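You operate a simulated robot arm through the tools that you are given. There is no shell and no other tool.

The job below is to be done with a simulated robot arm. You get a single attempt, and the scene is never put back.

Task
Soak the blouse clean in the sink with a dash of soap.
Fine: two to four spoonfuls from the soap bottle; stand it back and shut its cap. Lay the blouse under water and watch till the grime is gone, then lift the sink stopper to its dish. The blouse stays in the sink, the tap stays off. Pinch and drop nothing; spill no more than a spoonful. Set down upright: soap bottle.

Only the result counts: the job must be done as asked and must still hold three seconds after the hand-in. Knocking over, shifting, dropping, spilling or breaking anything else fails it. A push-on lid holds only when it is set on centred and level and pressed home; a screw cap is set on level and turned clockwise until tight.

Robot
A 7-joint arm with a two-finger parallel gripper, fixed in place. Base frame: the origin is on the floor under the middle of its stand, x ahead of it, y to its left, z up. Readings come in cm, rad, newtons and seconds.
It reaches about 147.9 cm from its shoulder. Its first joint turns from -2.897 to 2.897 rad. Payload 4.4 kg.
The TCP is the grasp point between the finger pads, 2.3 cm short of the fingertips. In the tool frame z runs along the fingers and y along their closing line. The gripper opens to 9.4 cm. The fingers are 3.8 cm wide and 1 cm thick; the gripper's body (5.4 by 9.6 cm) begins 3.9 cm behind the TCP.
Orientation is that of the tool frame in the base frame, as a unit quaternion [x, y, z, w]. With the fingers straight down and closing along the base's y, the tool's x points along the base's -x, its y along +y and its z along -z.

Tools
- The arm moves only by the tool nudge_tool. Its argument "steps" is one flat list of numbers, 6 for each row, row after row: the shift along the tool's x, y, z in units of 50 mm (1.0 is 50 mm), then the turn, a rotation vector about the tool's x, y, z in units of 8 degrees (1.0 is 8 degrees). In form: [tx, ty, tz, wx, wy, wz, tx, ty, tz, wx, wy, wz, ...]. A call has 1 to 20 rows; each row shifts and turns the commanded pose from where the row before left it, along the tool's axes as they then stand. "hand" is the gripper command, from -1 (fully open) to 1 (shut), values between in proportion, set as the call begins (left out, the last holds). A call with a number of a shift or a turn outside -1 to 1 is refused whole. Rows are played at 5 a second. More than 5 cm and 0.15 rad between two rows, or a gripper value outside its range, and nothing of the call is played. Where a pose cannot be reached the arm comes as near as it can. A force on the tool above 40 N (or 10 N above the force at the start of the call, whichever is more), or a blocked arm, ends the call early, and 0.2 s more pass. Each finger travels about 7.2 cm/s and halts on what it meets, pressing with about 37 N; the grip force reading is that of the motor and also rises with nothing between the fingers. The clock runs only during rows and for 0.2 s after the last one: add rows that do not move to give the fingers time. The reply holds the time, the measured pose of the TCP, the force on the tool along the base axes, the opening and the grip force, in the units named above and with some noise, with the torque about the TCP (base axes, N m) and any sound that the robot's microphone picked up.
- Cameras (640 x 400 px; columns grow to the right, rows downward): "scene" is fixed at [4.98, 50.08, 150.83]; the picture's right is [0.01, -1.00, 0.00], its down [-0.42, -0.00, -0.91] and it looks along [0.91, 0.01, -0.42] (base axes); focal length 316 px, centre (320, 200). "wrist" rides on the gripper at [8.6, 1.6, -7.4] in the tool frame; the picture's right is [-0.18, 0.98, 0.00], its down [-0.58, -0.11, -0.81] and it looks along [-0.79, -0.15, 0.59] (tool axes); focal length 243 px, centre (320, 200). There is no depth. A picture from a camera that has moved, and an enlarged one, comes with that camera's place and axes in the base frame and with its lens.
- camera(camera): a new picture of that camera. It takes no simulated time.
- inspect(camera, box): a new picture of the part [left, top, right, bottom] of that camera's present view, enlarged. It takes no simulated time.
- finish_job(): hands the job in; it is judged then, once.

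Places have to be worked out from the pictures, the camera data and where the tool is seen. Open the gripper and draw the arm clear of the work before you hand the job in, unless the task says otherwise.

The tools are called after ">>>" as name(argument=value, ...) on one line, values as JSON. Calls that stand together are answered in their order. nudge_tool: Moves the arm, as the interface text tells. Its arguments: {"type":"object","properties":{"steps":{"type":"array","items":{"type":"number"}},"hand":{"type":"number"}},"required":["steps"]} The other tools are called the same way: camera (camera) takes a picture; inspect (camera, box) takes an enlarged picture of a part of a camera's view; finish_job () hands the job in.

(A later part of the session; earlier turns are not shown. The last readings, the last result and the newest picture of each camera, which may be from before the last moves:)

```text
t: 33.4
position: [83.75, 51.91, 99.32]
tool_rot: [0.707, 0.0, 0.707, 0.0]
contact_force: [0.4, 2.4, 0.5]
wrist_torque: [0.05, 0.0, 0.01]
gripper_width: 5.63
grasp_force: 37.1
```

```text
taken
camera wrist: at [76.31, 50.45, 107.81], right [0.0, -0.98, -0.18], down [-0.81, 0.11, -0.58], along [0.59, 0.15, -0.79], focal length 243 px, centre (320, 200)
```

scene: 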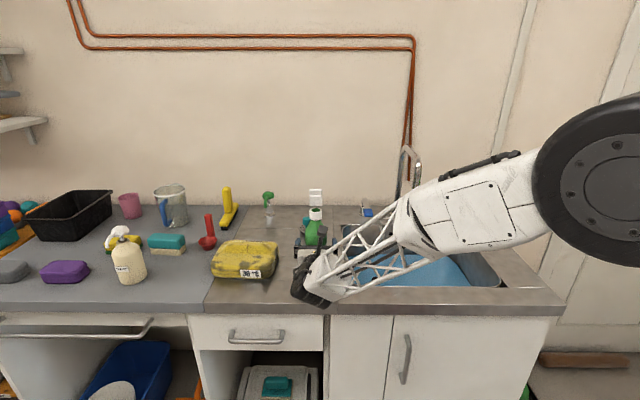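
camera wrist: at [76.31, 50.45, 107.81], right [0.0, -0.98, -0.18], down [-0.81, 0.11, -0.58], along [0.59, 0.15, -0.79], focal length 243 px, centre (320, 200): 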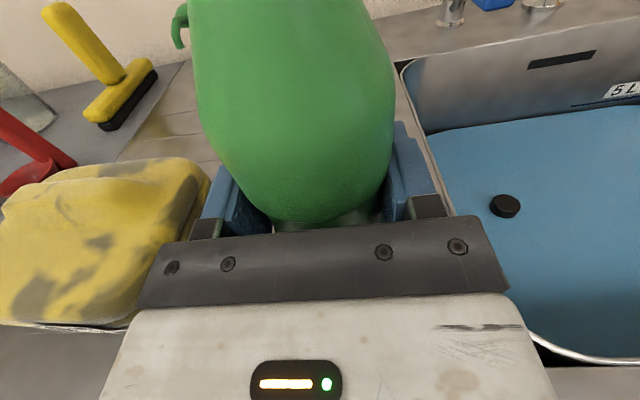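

Gripped at 5.63 cm on the waist with 37 N. I lift 3 cm slowly and check that it comes along.

>>> nudge_tool(steps=[0.1, 0, 0, 0, 0, 0, 0.2, 0, 0, 0, 0, 0, 0.2, 0, 0, 0, 0, 0, 0.1, 0, 0, 0, 0, 0, 0, 0, 0, 0, 0, 0])

>>> camera(camera="scene")

>>> inspect(camera="scene", box=[270, 180, 390, 290])

```text
t: 34.6
position: [83.65, 51.92, 102.24]
tool_rot: [0.707, 0.0, 0.707, 0.0]
contact_force: [0.3, -0.8, -4.2]
wrist_torque: [0.01, 0.0, -0.04]
gripper_width: 5.62
grasp_force: 37.0
```

```text
taken
```

scene: 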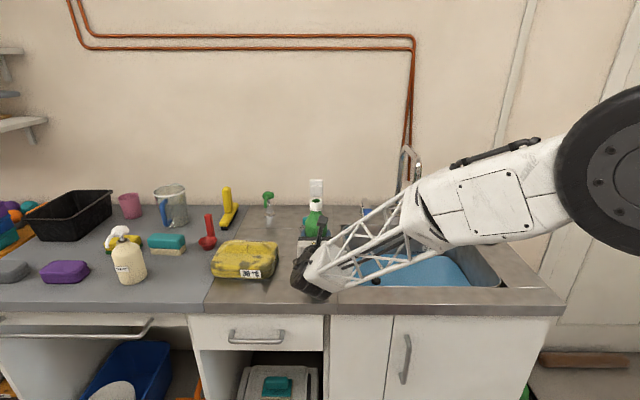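

```text
3.64 times, centred on (330, 235) of scene
camera zoom: at [4.98, 50.08, 150.83], right [0.01, -1.0, 0.0], down [-0.42, 0.0, -0.91], along [0.91, 0.01, -0.42], focal length 1151 px, centre (284, 73)
```

zoom: 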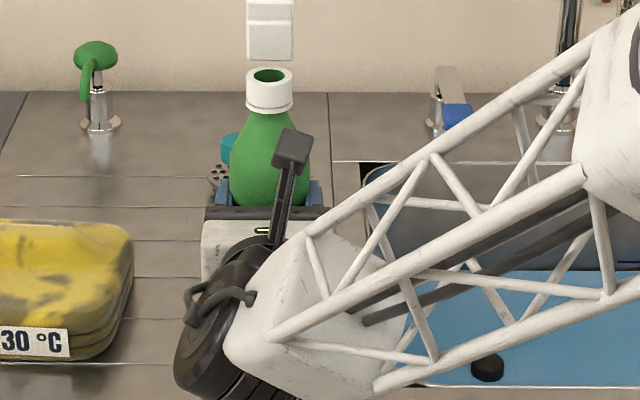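

The bottle is held (about 4.2 N), lid still open. I raise it a bit more and carry it over the sink to about (92, 40, 106).

>>> nudge_tool(steps=[0.4, 0, 0, 0, 0, 0, 0.36, 0, 0, 0, 0, 0, 0, 0.4, 0.28, 0, 0, 0, 0, 0.4, 0.28, 0, 0, 0, 0, 0.4, 0.28, 0, 0, 0, 0, 0.4, 0.28, 0, 0, 0, 0, 0.4, 0.28, 0, 0, 0, 0, 0.4, 0.27, 0, 0, 0, 0, 0, 0, 0, 0, 0])

>>> camera(camera="wrist")

>>> camera(camera="scene")

```text
t: 36.6
position: [92.06, 39.72, 106.06]
tool_rot: [0.707, 0.0, 0.707, 0.0]
contact_force: [-0.7, 0.1, -3.7]
wrist_torque: [0.02, 0.03, 0.01]
gripper_width: 5.63
grasp_force: 37.0
```

```text
taken
camera wrist: at [84.69, 38.29, 114.55], right [0.0, -0.98, -0.18], down [-0.81, 0.11, -0.58], along [0.59, 0.15, -0.79], focal length 243 px, centre (320, 200)
```

wrist: 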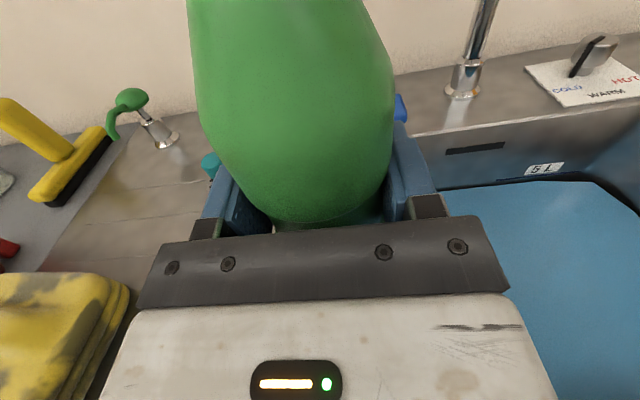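

```text
taken
```

scene: 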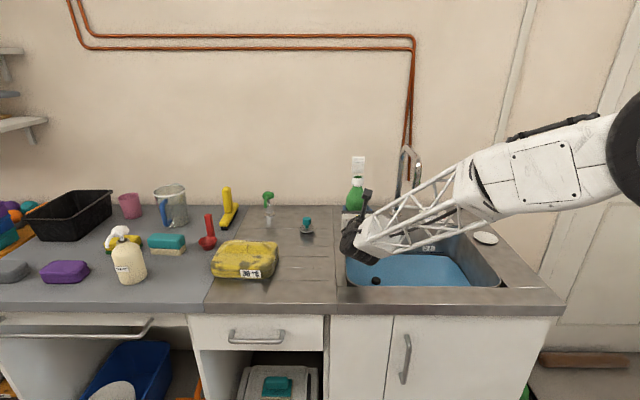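

Bottle hangs over the sink. I begin tilting toward −y (positive roll about the fingers) — first 24°, watching for any flow.

>>> nudge_tool(steps=[0, 0, 0, 0, 0, 0.5, 0, 0, 0, 0, 0, 0.5, 0, 0, 0, 0, 0, 0.5, 0, 0, 0, 0, 0, 0.5, 0, 0, 0, 0, 0, 0.5, 0, 0, 0, 0, 0, 0.5])

>>> inspect(camera="scene", box=[320, 140, 480, 290])

>>> camera(camera="wrist")

```text
t: 38.0
position: [92.06, 39.82, 106.0]
tool_rot: [0.692, -0.147, 0.691, -0.147]
contact_force: [-0.2, -0.5, -3.9]
wrist_torque: [-0.02, 0.0, -0.01]
gripper_width: 5.63
grasp_force: 36.7
```

```text
2.67 times, centred on (400, 215) of scene
camera zoom: at [4.98, 50.08, 150.83], right [0.01, -1.0, 0.0], down [-0.42, 0.0, -0.91], along [0.91, 0.01, -0.42], focal length 844 px, centre (107, 160)
```

zoom: 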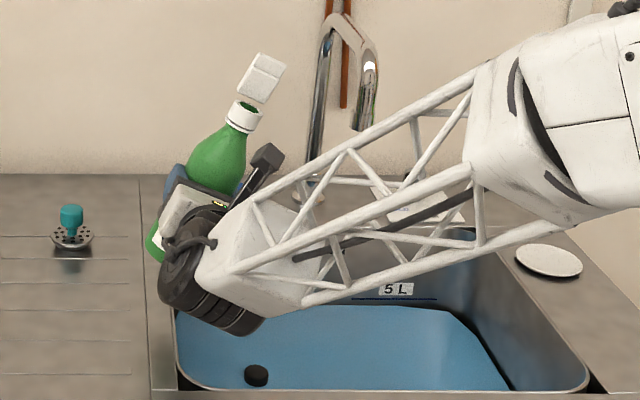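

```text
taken
camera wrist: at [84.6, 34.97, 113.12], right [0.0, -0.82, -0.57], down [-0.81, 0.34, -0.49], along [0.59, 0.46, -0.66], focal length 243 px, centre (320, 200)
```

wrist: 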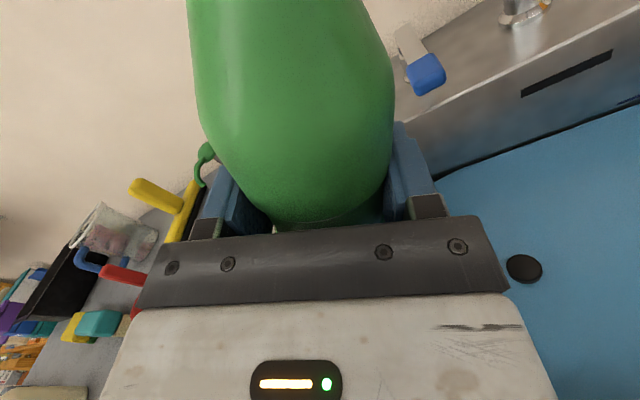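

Tilt direction is right; no flow yet at 24°. I continue by another 12°.

>>> nudge_tool(steps=[0, 0, 0, 0, 0, 0.5, 0, 0, 0, 0, 0, 0.5, 0, 0, 0, 0, 0, 0.5])

>>> inspect(camera="scene", box=[320, 140, 480, 290])

```text
t: 38.8
position: [91.91, 40.0, 105.99]
tool_rot: [0.672, -0.22, 0.672, -0.218]
contact_force: [0.6, 1.0, -4.1]
wrist_torque: [-0.05, 0.02, -0.02]
gripper_width: 5.63
grasp_force: 37.1
```

```text
2.67 times, centred on (400, 215) of scene
camera zoom: at [4.98, 50.08, 150.83], right [0.01, -1.0, 0.0], down [-0.42, 0.0, -0.91], along [0.91, 0.01, -0.42], focal length 844 px, centre (107, 160)
```

zoom: 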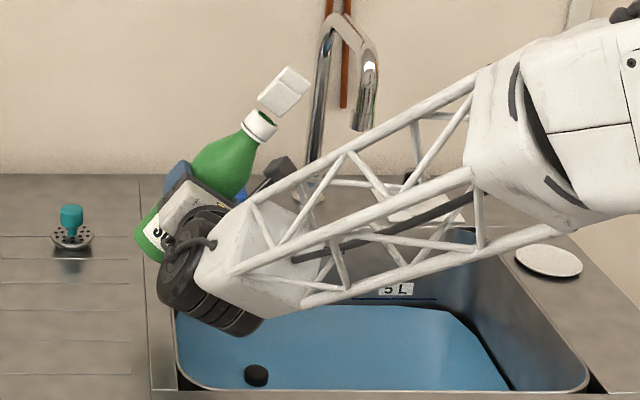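

No flow at 36°. I go 8° further.

>>> nudge_tool(steps=[0, 0, 0, 0, 0, 0.5, 0, 0, 0, 0, 0, 0.5])

>>> inspect(camera="scene", box=[320, 140, 480, 290])

```text
t: 39.4
position: [92.08, 39.89, 105.95]
tool_rot: [0.655, -0.265, 0.656, -0.265]
contact_force: [0.5, -0.1, -4.7]
wrist_torque: [-0.01, 0.01, 0.02]
gripper_width: 5.61
grasp_force: 37.7
```

```text
2.67 times, centred on (400, 215) of scene
camera zoom: at [4.98, 50.08, 150.83], right [0.01, -1.0, 0.0], down [-0.42, 0.0, -0.91], along [0.91, 0.01, -0.42], focal length 844 px, centre (107, 160)
```

zoom: 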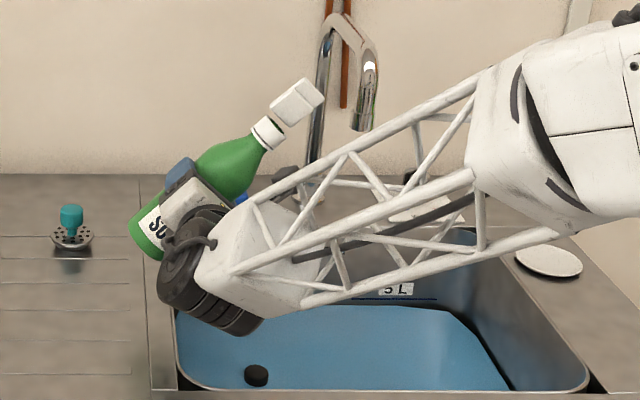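

Still no flow at 44°. Another 8°.

>>> nudge_tool(steps=[0, 0, 0, 0, 0, 0.5, 0, 0, 0, 0, 0, 0.5])

>>> inspect(camera="scene", box=[320, 140, 480, 290])

```text
t: 40.0
position: [91.98, 40.03, 106.08]
tool_rot: [0.636, -0.31, 0.635, -0.31]
contact_force: [-0.6, -0.4, -3.5]
wrist_torque: [-0.02, 0.02, 0.0]
gripper_width: 5.6
grasp_force: 37.3
```

```text
2.67 times, centred on (400, 215) of scene
camera zoom: at [4.98, 50.08, 150.83], right [0.01, -1.0, 0.0], down [-0.42, 0.0, -0.91], along [0.91, 0.01, -0.42], focal length 844 px, centre (107, 160)
```

zoom: 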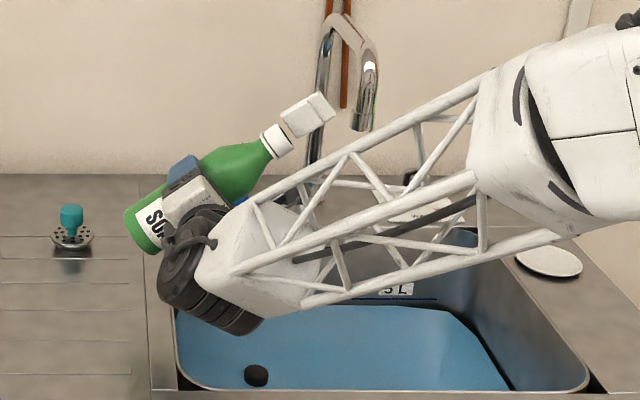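

No flow at 52°. Another 8°, to 60°.

>>> nudge_tool(steps=[0, 0, 0, 0, 0, 0.5, 0, 0, 0, 0, 0, 0.5])

>>> inspect(camera="scene", box=[320, 140, 480, 290])

>>> camera(camera="wrist")

```text
t: 40.6
position: [92.06, 39.92, 105.96]
tool_rot: [0.612, -0.354, 0.612, -0.354]
contact_force: [0.6, -0.3, -4.1]
wrist_torque: [0.0, -0.01, 0.03]
gripper_width: 5.64
grasp_force: 37.1
```

```text
2.67 times, centred on (400, 215) of scene
camera zoom: at [4.98, 50.08, 150.83], right [0.01, -1.0, 0.0], down [-0.42, 0.0, -0.91], along [0.91, 0.01, -0.42], focal length 844 px, centre (107, 160)
```

zoom: 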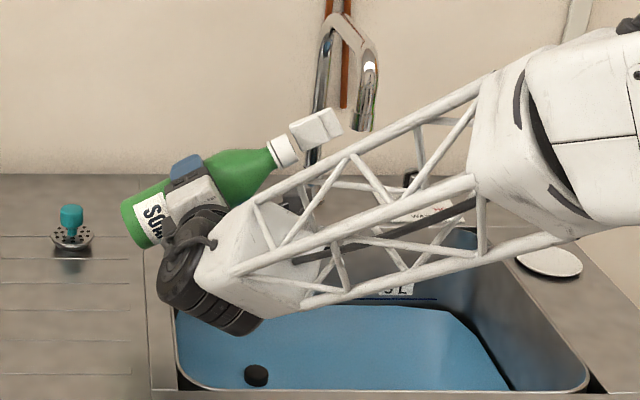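

```text
taken
camera wrist: at [84.65, 31.75, 108.81], right [0.0, -0.33, -0.94], down [-0.81, 0.56, -0.2], along [0.59, 0.76, -0.27], focal length 243 px, centre (320, 200)
```

wrist: 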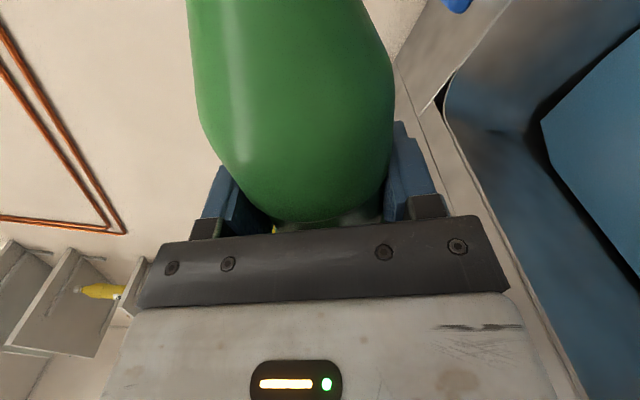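

No flow at 60°. I proceed in smaller 4° steps from here.

>>> nudge_tool(steps=[0, 0, 0, 0, 0, 0.5])

>>> inspect(camera="scene", box=[350, 170, 450, 250])

```text
t: 41.0
position: [92.09, 40.09, 105.93]
tool_rot: [0.599, -0.375, 0.599, -0.375]
contact_force: [-0.2, 0.5, -4.1]
wrist_torque: [-0.02, 0.03, -0.01]
gripper_width: 5.63
grasp_force: 36.7
```

```text
5.00 times, centred on (400, 210) of scene
camera zoom: at [4.98, 50.08, 150.83], right [0.01, -1.0, 0.0], down [-0.42, 0.0, -0.91], along [0.91, 0.01, -0.42], focal length 1582 px, centre (-80, 150)
```

zoom: 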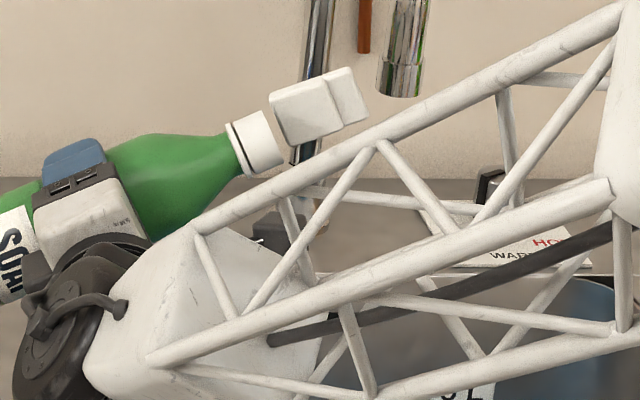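

No flow at 64°. Next 4°.

>>> nudge_tool(steps=[0, 0, 0, 0, 0, 0.5])

>>> inspect(camera="scene", box=[350, 170, 450, 250])

```text
t: 41.4
position: [92.04, 40.05, 106.0]
tool_rot: [0.586, -0.395, 0.586, -0.396]
contact_force: [0.1, 0.2, -3.7]
wrist_torque: [-0.05, -0.01, -0.01]
gripper_width: 5.66
grasp_force: 37.0
```

```text
5.00 times, centred on (400, 210) of scene
camera zoom: at [4.98, 50.08, 150.83], right [0.01, -1.0, 0.0], down [-0.42, 0.0, -0.91], along [0.91, 0.01, -0.42], focal length 1582 px, centre (-80, 150)
```

zoom: 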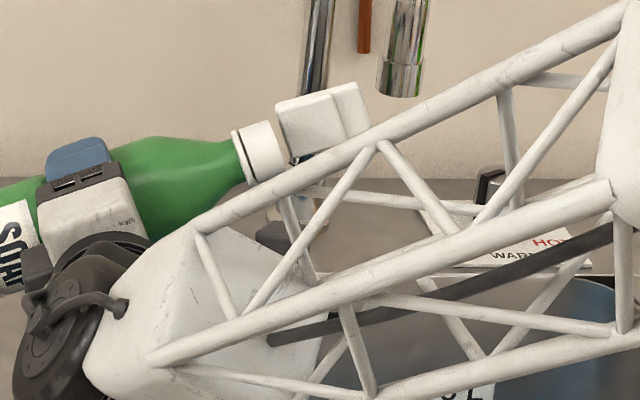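

No flow at 68°. Next 4°.

>>> nudge_tool(steps=[0, 0, 0, 0, 0, 0.5])

>>> inspect(camera="scene", box=[350, 170, 450, 250])

```text
t: 41.8
position: [92.08, 39.89, 105.97]
tool_rot: [0.572, -0.415, 0.572, -0.416]
contact_force: [-0.2, 0.6, -4.1]
wrist_torque: [-0.01, -0.01, -0.01]
gripper_width: 5.63
grasp_force: 37.1
```

```text
5.00 times, centred on (400, 210) of scene
camera zoom: at [4.98, 50.08, 150.83], right [0.01, -1.0, 0.0], down [-0.42, 0.0, -0.91], along [0.91, 0.01, -0.42], focal length 1582 px, centre (-80, 150)
```

zoom: 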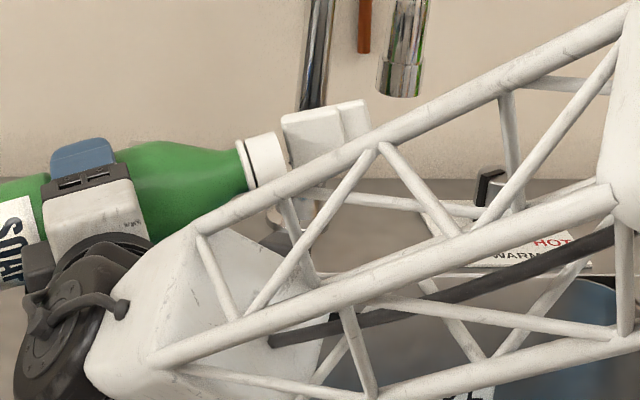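

No flow visible at 72°. Next 4°.

>>> nudge_tool(steps=[0, 0, 0, 0, 0, 0.5])

>>> inspect(camera="scene", box=[350, 170, 450, 250])

>>> inspect(camera="scene", box=[340, 210, 500, 300])

```text
t: 42.2
position: [92.23, 39.94, 106.06]
tool_rot: [0.557, -0.435, 0.558, -0.435]
contact_force: [-0.4, -1.2, -4.2]
wrist_torque: [-0.05, -0.04, 0.02]
gripper_width: 5.63
grasp_force: 37.2
```

```text
5.00 times, centred on (400, 210) of scene
camera zoom: at [4.98, 50.08, 150.83], right [0.01, -1.0, 0.0], down [-0.42, 0.0, -0.91], along [0.91, 0.01, -0.42], focal length 1582 px, centre (-80, 150)
```

zoom: 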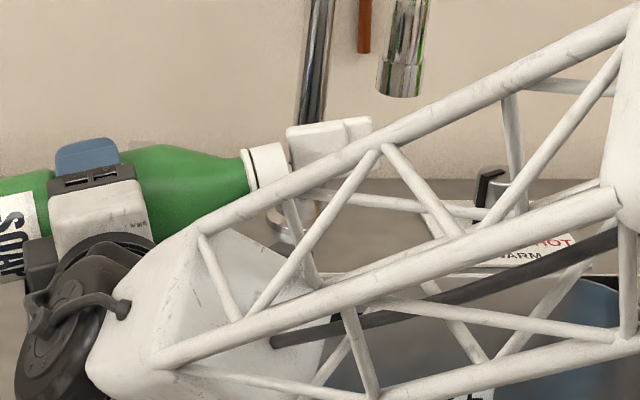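

```text
4.00 times, centred on (420, 255) of scene
camera zoom: at [4.98, 50.08, 150.83], right [0.01, -1.0, 0.0], down [-0.42, 0.0, -0.91], along [0.91, 0.01, -0.42], focal length 1266 px, centre (-80, -20)
```

zoom: 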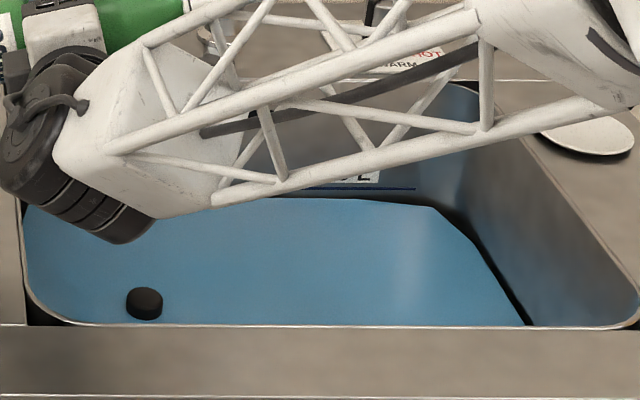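

No flow at 76°. Next 4°.

>>> nudge_tool(steps=[0, 0, 0, 0, 0, 0.5])

>>> inspect(camera="scene", box=[350, 170, 450, 250])

```text
t: 42.6
position: [92.13, 39.85, 106.07]
tool_rot: [0.542, -0.454, 0.542, -0.455]
contact_force: [-0.1, 0.0, -4.1]
wrist_torque: [-0.03, 0.02, 0.02]
gripper_width: 5.6
grasp_force: 37.2
```

```text
5.00 times, centred on (400, 210) of scene
camera zoom: at [4.98, 50.08, 150.83], right [0.01, -1.0, 0.0], down [-0.42, 0.0, -0.91], along [0.91, 0.01, -0.42], focal length 1582 px, centre (-80, 150)
```

zoom: 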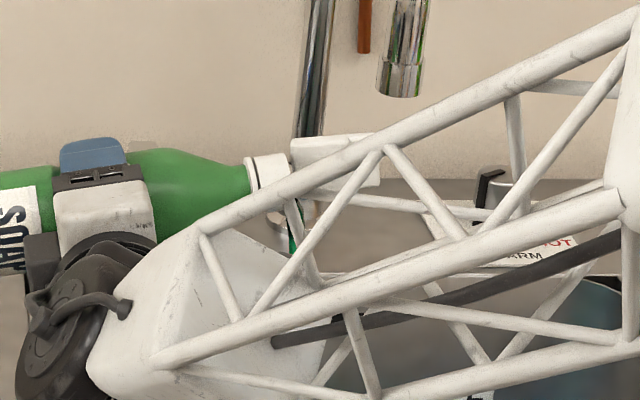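

There is a green spot below the mouth at about (408,227) — possibly the start of a stream. I zoom in before moving further.

>>> inspect(camera="scene", box=[390, 195, 430, 245])

>>> camera(camera="wrist")

>>> inspect(camera="scene", box=[340, 220, 500, 300])

```text
8.00 times, centred on (410, 220) of scene
camera zoom: at [4.98, 50.08, 150.83], right [0.01, -1.0, 0.0], down [-0.42, 0.0, -0.91], along [0.91, 0.01, -0.42], focal length 2531 px, centre (-400, 40)
```

zoom: 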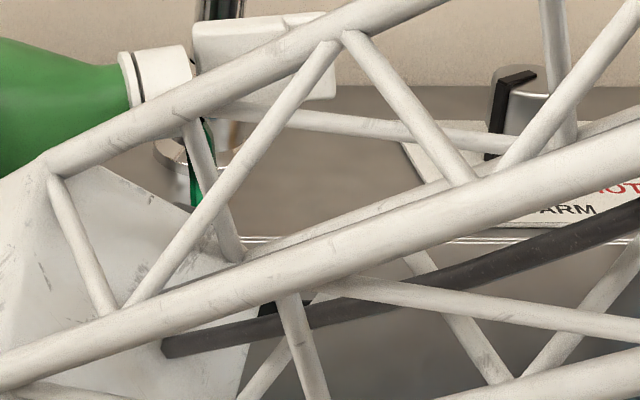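

```text
taken
camera wrist: at [84.66, 31.14, 105.88], right [0.0, 0.01, -1.0], down [-0.81, 0.59, 0.01], along [0.59, 0.81, 0.01], focal length 243 px, centre (320, 200)
```

wrist: 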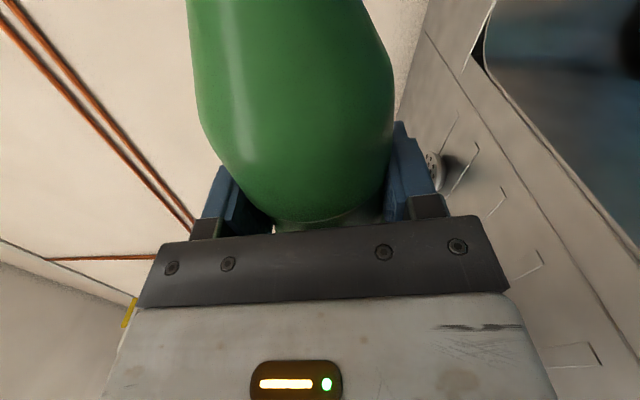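

```text
4.00 times, centred on (420, 260) of scene
camera zoom: at [4.98, 50.08, 150.83], right [0.01, -1.0, 0.0], down [-0.42, 0.0, -0.91], along [0.91, 0.01, -0.42], focal length 1266 px, centre (-80, -40)
```

zoom: 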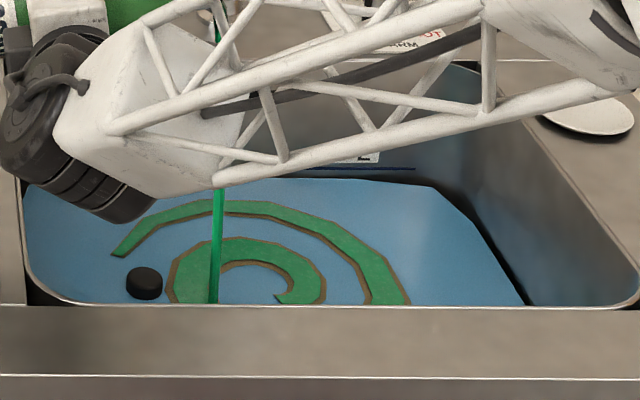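

Soap is flowing and already swirling green on the water. I tilt back at once to stop the flow and judge the amount.

>>> nudge_tool(steps=[0, 0, 0, 0, 0, -1, 0, 0, 0, 0, 0, -1])

>>> inspect(camera="scene", box=[340, 200, 500, 300])

>>> inspect(camera="scene", box=[350, 170, 450, 250])

```text
t: 43.2
position: [92.13, 39.9, 106.09]
tool_rot: [0.6, -0.373, 0.6, -0.375]
contact_force: [-0.2, -0.2, -4.7]
wrist_torque: [0.0, 0.05, 0.01]
gripper_width: 5.63
grasp_force: 37.1
```

```text
4.00 times, centred on (420, 250) of scene
camera zoom: at [4.98, 50.08, 150.83], right [0.01, -1.0, 0.0], down [-0.42, 0.0, -0.91], along [0.91, 0.01, -0.42], focal length 1266 px, centre (-80, 0)
```

zoom: 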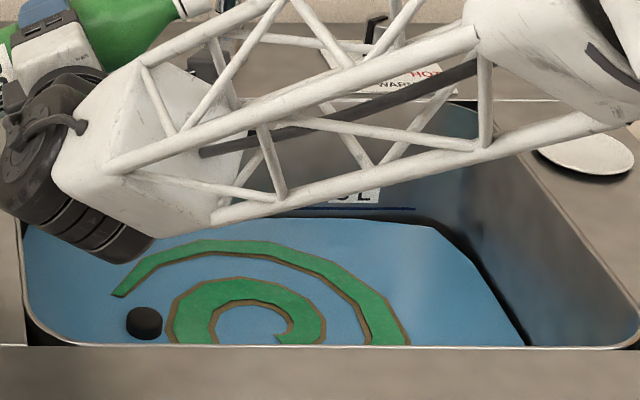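

```text
5.00 times, centred on (400, 210) of scene
camera zoom: at [4.98, 50.08, 150.83], right [0.01, -1.0, 0.0], down [-0.42, 0.0, -0.91], along [0.91, 0.01, -0.42], focal length 1582 px, centre (-80, 150)
```

zoom: 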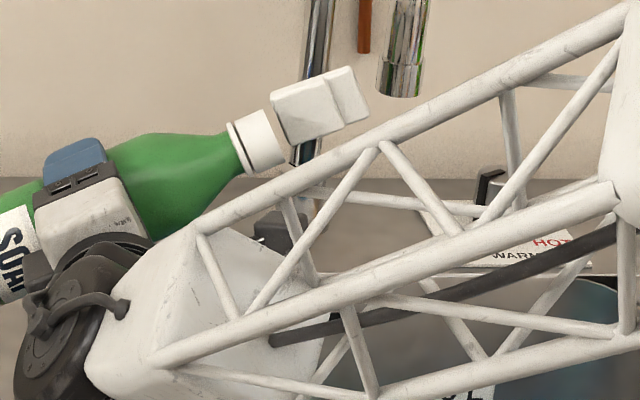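

The flow has stopped. I bring the bottle fully upright over the sink and then look at how much soap is in the water.

>>> nudge_tool(steps=[0, 0, 0, 0, 0, -1, 0, 0, 0, 0, 0, -1, 0, 0, 0, 0, 0, -1, 0, 0, 0, 0, 0, -1, 0, 0, 0, 0, 0, -1, 0, 0, 0, 0, 0, -1, 0, 0, 0, 0, 0, -1, 0, 0, 0, 0, 0, -1, 0, 0, 0, 0, 0, 0])

>>> camera(camera="wrist")

>>> inspect(camera="scene", box=[330, 150, 530, 300])

```text
t: 45.2
position: [92.06, 39.93, 105.88]
tool_rot: [0.707, 0.001, 0.707, 0.001]
contact_force: [-0.2, 1.2, -3.8]
wrist_torque: [-0.01, -0.01, 0.05]
gripper_width: 5.63
grasp_force: 37.1
```

```text
taken
camera wrist: at [84.6, 38.45, 114.54], right [0.0, -0.98, -0.18], down [-0.81, 0.11, -0.58], along [0.59, 0.15, -0.79], focal length 243 px, centre (320, 200)
```

wrist: 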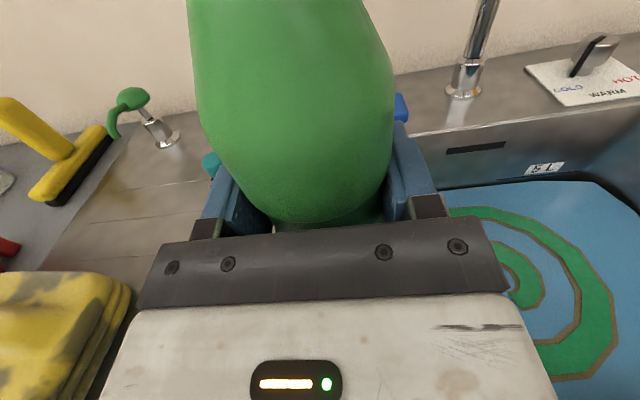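

```text
2.67 times, centred on (430, 225) of scene
camera zoom: at [4.98, 50.08, 150.83], right [0.01, -1.0, 0.0], down [-0.42, 0.0, -0.91], along [0.91, 0.01, -0.42], focal length 844 px, centre (27, 133)
```

zoom: 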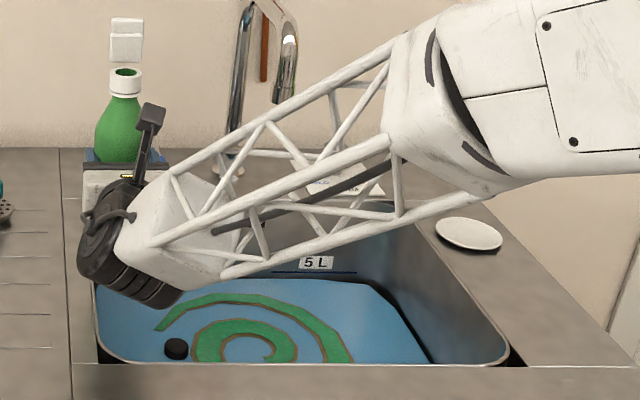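

I carry the upright bottle back toward its place but higher (about (78, 55, 120)) so the wrist camera can view the whole water surface to the right.

>>> nudge_tool(steps=[0.56, 0, 0, 0, 0, 0, 0.56, 0, 0, 0, 0, 0, 0.56, 0, 0, 0, 0, 0, 0.56, 0, 0, 0, 0, 0, 0.56, 0, 0, 0, 0, 0, 0, -0.5, -0.45, 0, 0, 0, 0, -0.5, -0.45, 0, 0, 0, 0, -0.5, -0.45, 0, 0, 0, 0, -0.5, -0.45, 0, 0, 0, 0, -0.5, -0.45, 0, 0, 0, 0, -0.5, -0.55, 0, 0, 0, 0, 0, 0, 0, 0, 0])

>>> camera(camera="wrist")

>>> inspect(camera="scene", box=[330, 150, 530, 300])

```text
t: 47.8
position: [78.14, 55.03, 119.81]
tool_rot: [0.707, 0.0, 0.707, 0.0]
contact_force: [-0.5, 0.1, -5.0]
wrist_torque: [0.01, -0.03, 0.01]
gripper_width: 5.62
grasp_force: 37.5
```

```text
taken
camera wrist: at [70.68, 53.48, 128.34], right [0.0, -0.98, -0.18], down [-0.81, 0.11, -0.58], along [0.59, 0.15, -0.79], focal length 243 px, centre (320, 200)
```

wrist: 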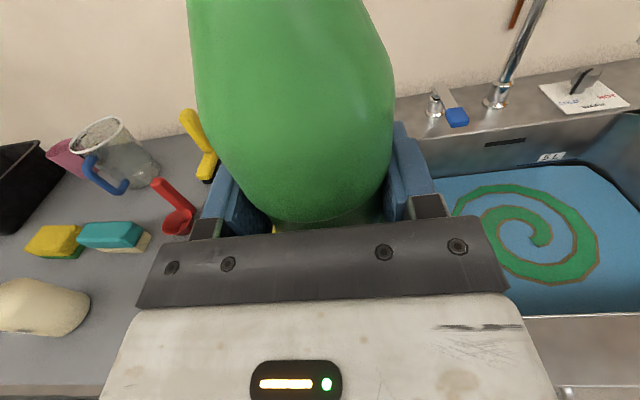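

```text
2.67 times, centred on (430, 225) of scene
camera zoom: at [4.98, 50.08, 150.83], right [0.01, -1.0, 0.0], down [-0.42, 0.0, -0.91], along [0.91, 0.01, -0.42], focal length 844 px, centre (27, 133)
```

zoom: 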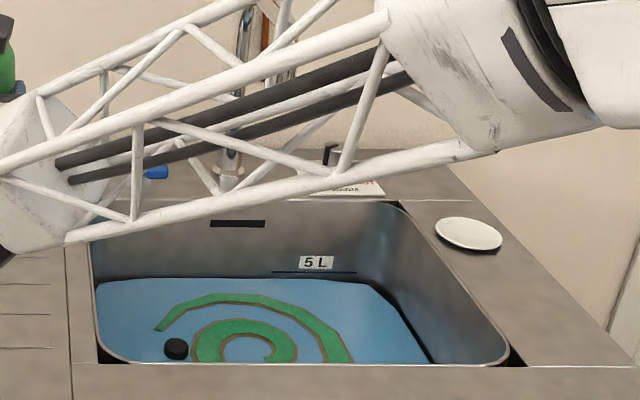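

>>> inspect(camera="wrist", box=[430, 140, 640, 320])

```text
2.22 times, centred on (535, 230) of wrist
camera zoom: at [70.68, 53.48, 128.34], right [0.0, -0.98, -0.18], down [-0.81, 0.11, -0.58], along [0.59, 0.15, -0.79], focal length 539 px, centre (-158, 133)
```

zoom: 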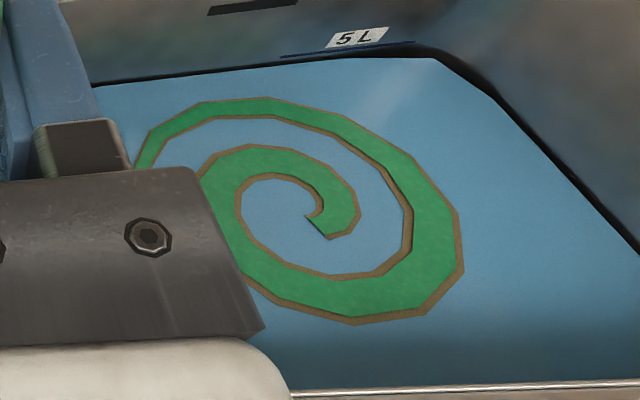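

The swirl spiral covers about 1.6 turns but tells me little on its own about the amount. The bottle is at rest in the air, so I take a set of stationary force readings to weigh it (before the pour the mean was about 4.03 N).

>>> nudge_tool(steps=[0, 0, 0, 0, 0, 0])

>>> nudge_tool(steps=[0, 0, 0, 0, 0, 0])

>>> nudge_tool(steps=[0, 0, 0, 0, 0, 0])

>>> nudge_tool(steps=[0, 0, 0, 0, 0, 0])

>>> nudge_tool(steps=[0, 0, 0, 0, 0, 0])

>>> nudge_tool(steps=[0, 0, 0, 0, 0, 0])

>>> nudge_tool(steps=[0, 0, 0, 0, 0, 0])

>>> nudge_tool(steps=[0, 0, 0, 0, 0, 0])

>>> inspect(camera="wrist", box=[430, 140, 640, 320])

```text
t: 48.2
position: [78.17, 54.92, 119.72]
tool_rot: [0.707, 0.001, 0.707, -0.001]
contact_force: [0.1, 0.2, -4.0]
wrist_torque: [0.0, 0.03, 0.03]
gripper_width: 5.63
grasp_force: 36.7
```

```text
t: 48.6
position: [78.04, 54.92, 119.82]
tool_rot: [0.707, 0.0, 0.707, 0.0]
contact_force: [0.0, 0.9, -4.2]
wrist_torque: [0.02, -0.02, -0.02]
gripper_width: 5.62
grasp_force: 36.5
```

```text
t: 49.0
position: [78.17, 54.96, 119.88]
tool_rot: [0.707, 0.0, 0.707, 0.0]
contact_force: [0.1, 0.7, -4.1]
wrist_torque: [0.01, 0.04, 0.0]
gripper_width: 5.62
grasp_force: 37.3
```

```text
t: 49.4
position: [78.12, 55.02, 119.73]
tool_rot: [0.707, 0.0, 0.707, -0.001]
contact_force: [0.3, 0.5, -3.2]
wrist_torque: [0.05, 0.0, 0.0]
gripper_width: 5.6
grasp_force: 37.4
```

```text
t: 49.8
position: [78.14, 54.96, 119.85]
tool_rot: [0.707, 0.0, 0.707, 0.001]
contact_force: [0.3, -0.7, -4.4]
wrist_torque: [-0.01, -0.01, 0.01]
gripper_width: 5.61
grasp_force: 36.7
```

```text
t: 50.2
position: [78.22, 55.03, 119.89]
tool_rot: [0.707, -0.001, 0.707, 0.0]
contact_force: [-0.3, 0.7, -3.7]
wrist_torque: [0.01, 0.03, 0.0]
gripper_width: 5.61
grasp_force: 37.3
```

```text
t: 50.6
position: [78.1, 54.94, 119.74]
tool_rot: [0.707, -0.001, 0.707, 0.001]
contact_force: [0.7, 0.2, -4.1]
wrist_torque: [0.0, -0.01, 0.02]
gripper_width: 5.61
grasp_force: 36.8
```

```text
t: 51.0
position: [78.07, 55.03, 119.78]
tool_rot: [0.707, 0.0, 0.707, 0.0]
contact_force: [-0.8, 0.3, -4.3]
wrist_torque: [0.0, 0.03, 0.01]
gripper_width: 5.63
grasp_force: 37.4
```

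```text
2.22 times, centred on (535, 230) of wrist
camera zoom: at [70.71, 53.46, 128.35], right [0.0, -0.98, -0.18], down [-0.81, 0.11, -0.58], along [0.59, 0.15, -0.79], focal length 539 px, centre (-158, 133)
```

zoom: 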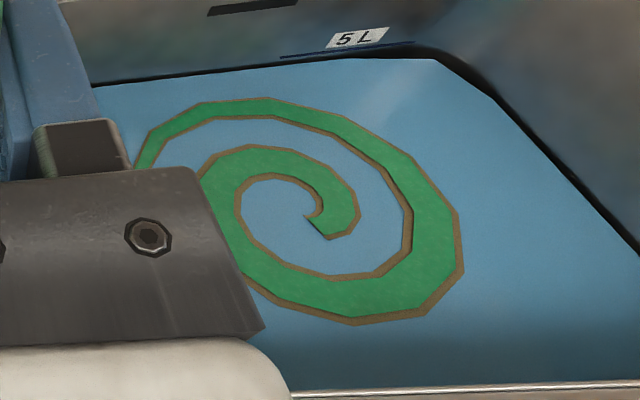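

Mean weight after is ~4.1 N, i.e. no measurable loss, so only a small amount was poured in that ~0.3 s trickle — likely under two spoonfuls. I return over the sink and tilt again to 72° (below the flow threshold).

>>> nudge_tool(steps=[0, 0.5, 0.45, 0, 0, 0, 0, 0.5, 0.45, 0, 0, 0, 0, 0.5, 0.45, 0, 0, 0, 0, 0.5, 0.45, 0, 0, 0, 0, 0.5, 0.45, 0, 0, 0, 0, 0.5, 0.55, 0, 0, 0, -0.56, 0, 0, 0, 0, 0, -0.56, 0, 0, 0, 0, 0, -0.56, 0, 0, 0, 0, 0, -0.56, 0, 0, 0, 0, 0, -0.56, 0, 0, 0, 0, 0, 0, 0, 0, 0, 0, 0])

>>> nudge_tool(steps=[0, 0, 0, 0, 0, 1, 0, 0, 0, 0, 0, 1, 0, 0, 0, 0, 0, 1, 0, 0, 0, 0, 0, 1, 0, 0, 0, 0, 0, 1, 0, 0, 0, 0, 0, 1, 0, 0, 0, 0, 0, 1, 0, 0, 0, 0, 0, 1, 0, 0, 0, 0, 0, 1])

>>> inspect(camera="scene", box=[340, 200, 500, 300])

```text
t: 53.6
position: [92.1, 40.04, 106.03]
tool_rot: [0.707, 0.0, 0.707, 0.0]
contact_force: [0.1, 0.8, -4.3]
wrist_torque: [-0.01, -0.02, 0.02]
gripper_width: 5.6
grasp_force: 36.8
```

```text
t: 55.6
position: [92.01, 39.82, 106.03]
tool_rot: [0.572, -0.416, 0.572, -0.416]
contact_force: [0.1, 0.5, -3.8]
wrist_torque: [-0.05, 0.01, -0.02]
gripper_width: 5.64
grasp_force: 36.4
```

```text
4.00 times, centred on (420, 250) of scene
camera zoom: at [4.98, 50.08, 150.83], right [0.01, -1.0, 0.0], down [-0.42, 0.0, -0.91], along [0.91, 0.01, -0.42], focal length 1266 px, centre (-80, 0)
```

zoom: 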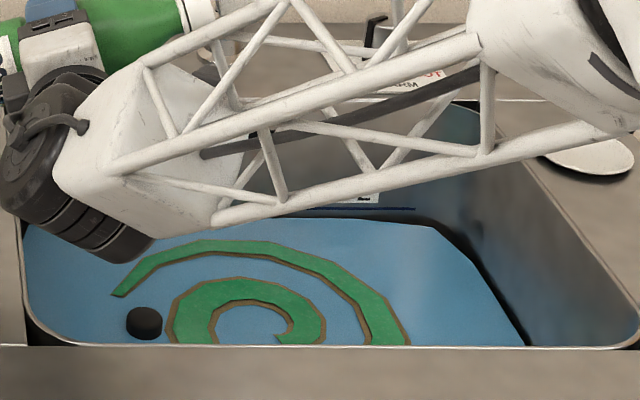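

At 72° there is no stream and the swirl is unchanged. I tilt to 75.2° next, in fine steps.

>>> nudge_tool(steps=[0, 0, 0, 0, 0, 0.4])

>>> inspect(camera="scene", box=[340, 200, 500, 300])

```text
t: 56.0
position: [92.16, 39.74, 106.05]
tool_rot: [0.56, -0.432, 0.56, -0.431]
contact_force: [-0.6, 0.1, -3.5]
wrist_torque: [-0.03, 0.03, 0.0]
gripper_width: 5.61
grasp_force: 36.8
```

```text
4.00 times, centred on (420, 250) of scene
camera zoom: at [4.98, 50.08, 150.83], right [0.01, -1.0, 0.0], down [-0.42, 0.0, -0.91], along [0.91, 0.01, -0.42], focal length 1266 px, centre (-80, 0)
```

zoom: 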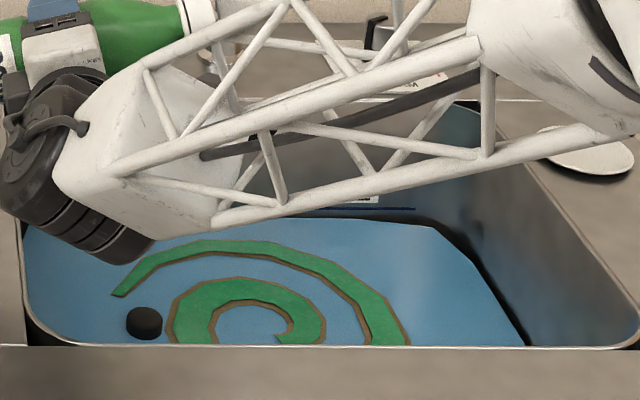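

No stream at 75°. I add 1.6°.

>>> nudge_tool(steps=[0, 0, 0, 0, 0, 0.2])

>>> inspect(camera="scene", box=[340, 200, 500, 300])

```text
t: 56.4
position: [92.15, 39.8, 105.92]
tool_rot: [0.555, -0.439, 0.554, -0.439]
contact_force: [-0.4, -0.7, -3.4]
wrist_torque: [-0.04, -0.01, 0.0]
gripper_width: 5.6
grasp_force: 37.1
```

```text
4.00 times, centred on (420, 250) of scene
camera zoom: at [4.98, 50.08, 150.83], right [0.01, -1.0, 0.0], down [-0.42, 0.0, -0.91], along [0.91, 0.01, -0.42], focal length 1266 px, centre (-80, 0)
```

zoom: 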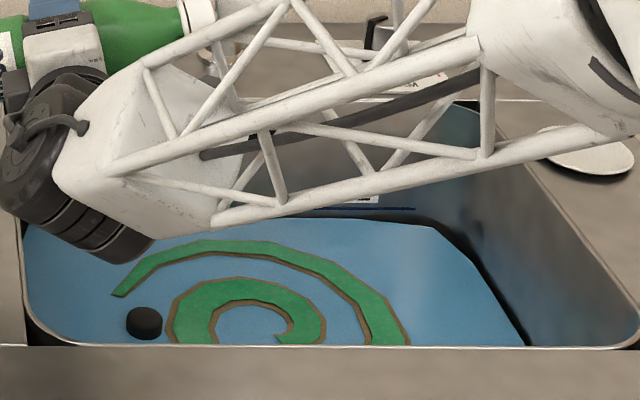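

No stream at 76.8°. I add another 1.6°.

>>> nudge_tool(steps=[0, 0, 0, 0, 0, 0.2])

>>> inspect(camera="scene", box=[340, 200, 500, 300])

```text
t: 56.8
position: [92.13, 39.99, 105.96]
tool_rot: [0.548, -0.447, 0.548, -0.447]
contact_force: [0.1, 0.6, -4.9]
wrist_torque: [0.0, 0.0, 0.01]
gripper_width: 5.61
grasp_force: 37.2
```

```text
4.00 times, centred on (420, 250) of scene
camera zoom: at [4.98, 50.08, 150.83], right [0.01, -1.0, 0.0], down [-0.42, 0.0, -0.91], along [0.91, 0.01, -0.42], focal length 1266 px, centre (-80, 0)
```

zoom: 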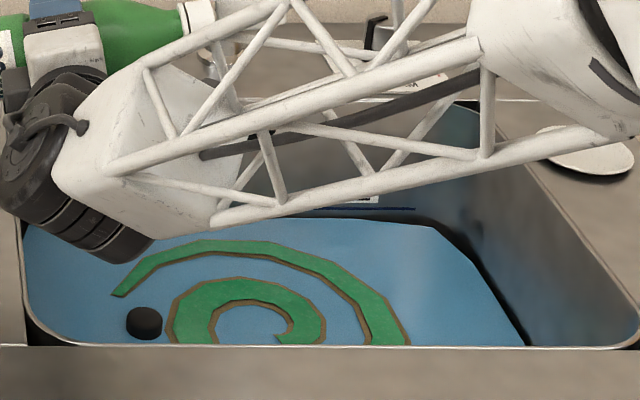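

No stream at 78.4°. I add 1.2°.

>>> nudge_tool(steps=[0, 0, 0, 0, 0, 0.15])

>>> inspect(camera="scene", box=[340, 200, 500, 300])

```text
t: 57.2
position: [92.34, 39.98, 106.07]
tool_rot: [0.543, -0.453, 0.544, -0.453]
contact_force: [-0.4, 0.1, -4.1]
wrist_torque: [-0.05, 0.05, 0.01]
gripper_width: 5.61
grasp_force: 36.6
```

```text
4.00 times, centred on (420, 250) of scene
camera zoom: at [4.98, 50.08, 150.83], right [0.01, -1.0, 0.0], down [-0.42, 0.0, -0.91], along [0.91, 0.01, -0.42], focal length 1266 px, centre (-80, 0)
```

zoom: 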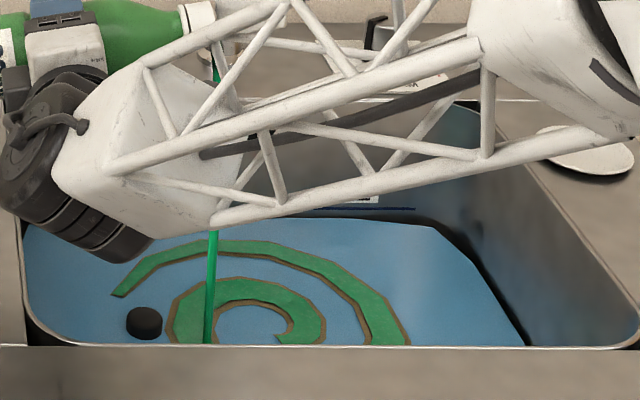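

The stream appears again at 79.6°, so the threshold is about 79°. No time passes while I look, so I zoom on the stream and swirl before the next move.

>>> inspect(camera="scene", box=[375, 250, 415, 290])

>>> inspect(camera="scene", box=[385, 195, 415, 225])

>>> camera(camera="wrist")

```text
10.00 times, centred on (395, 270) of scene
camera zoom: at [4.98, 50.08, 150.83], right [0.01, -1.0, 0.0], down [-0.42, 0.0, -0.91], along [0.91, 0.01, -0.42], focal length 3164 px, centre (-430, -500)
```

zoom: 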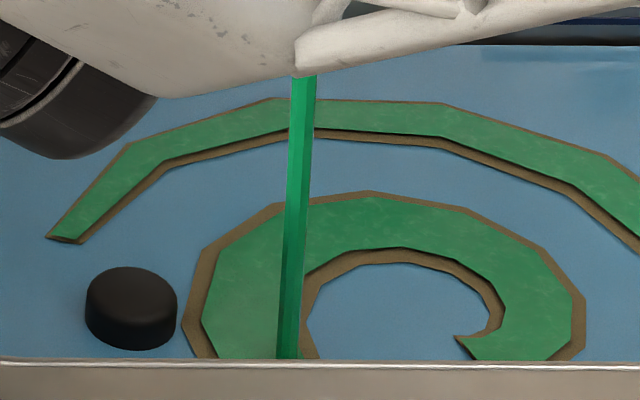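

```text
13.33 times, centred on (400, 210) of scene
camera zoom: at [4.98, 50.08, 150.83], right [0.01, -1.0, 0.0], down [-0.42, 0.0, -0.91], along [0.91, 0.01, -0.42], focal length 4219 px, centre (-747, 67)
```

zoom: 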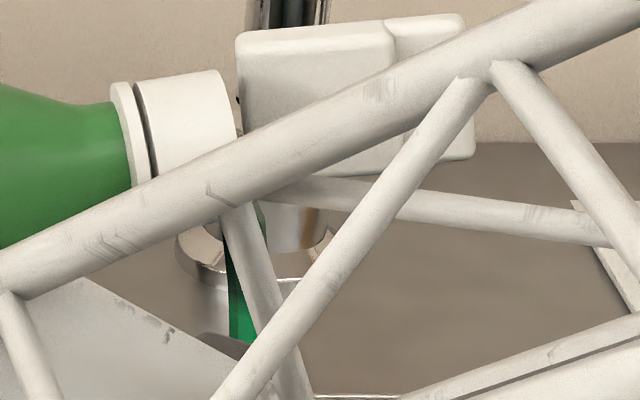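

```text
taken
camera wrist: at [84.74, 31.23, 105.93], right [0.0, 0.0, -1.0], down [-0.81, 0.59, 0.0], along [0.59, 0.81, 0.0], focal length 243 px, centre (320, 200)
```

wrist: 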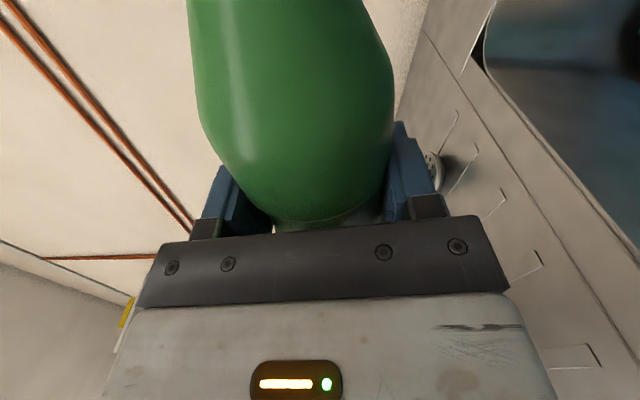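

I stop this second trickle now, then compare the swirl with the earlier picture.

>>> nudge_tool(steps=[0, 0, 0, 0, 0, -0.4])

>>> inspect(camera="scene", box=[375, 250, 415, 290])

```text
t: 57.6
position: [92.02, 39.86, 106.04]
tool_rot: [0.556, -0.437, 0.556, -0.437]
contact_force: [-1.0, -0.4, -3.9]
wrist_torque: [-0.06, 0.0, 0.01]
gripper_width: 5.62
grasp_force: 37.2
```

```text
10.00 times, centred on (395, 270) of scene
camera zoom: at [4.98, 50.08, 150.83], right [0.01, -1.0, 0.0], down [-0.42, 0.0, -0.91], along [0.91, 0.01, -0.42], focal length 3164 px, centre (-430, -500)
```

zoom: 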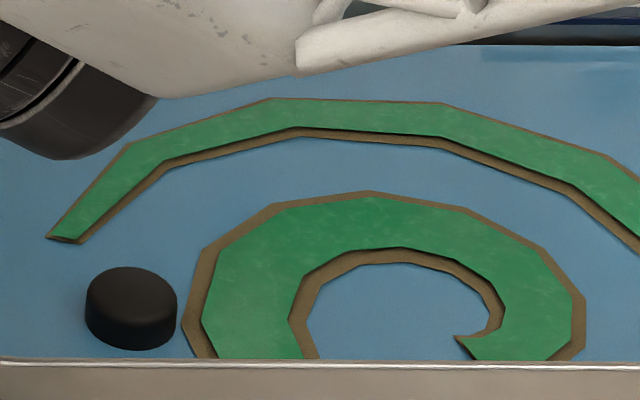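

The swirl did not change, so it only marks that soap is present. I pour a further short spell at about 80°, watching for sound or any change.

>>> nudge_tool(steps=[0, 0, 0, 0, 0, 0.45, 0, 0, 0, 0, 0, 0])

>>> inspect(camera="scene", box=[340, 200, 500, 300])

>>> inspect(camera="scene", box=[375, 250, 415, 290])

```text
t: 58.2
position: [92.13, 39.93, 106.04]
tool_rot: [0.541, -0.455, 0.542, -0.454]
contact_force: [0.1, 1.2, -4.2]
wrist_torque: [-0.01, 0.04, -0.02]
gripper_width: 5.61
grasp_force: 37.1
```

```text
4.00 times, centred on (420, 250) of scene
camera zoom: at [4.98, 50.08, 150.83], right [0.01, -1.0, 0.0], down [-0.42, 0.0, -0.91], along [0.91, 0.01, -0.42], focal length 1266 px, centre (-80, 0)
```

zoom: 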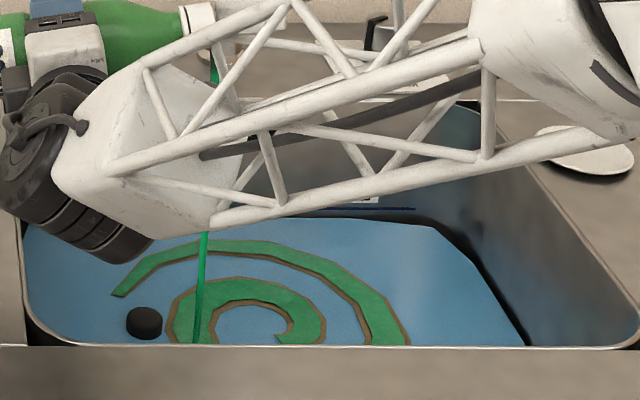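

```text
10.00 times, centred on (395, 270) of scene
camera zoom: at [4.98, 50.08, 150.83], right [0.01, -1.0, 0.0], down [-0.42, 0.0, -0.91], along [0.91, 0.01, -0.42], focal length 3164 px, centre (-430, -500)
```

zoom: 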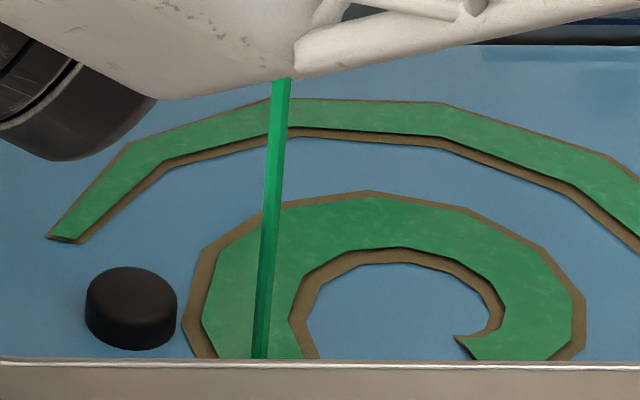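

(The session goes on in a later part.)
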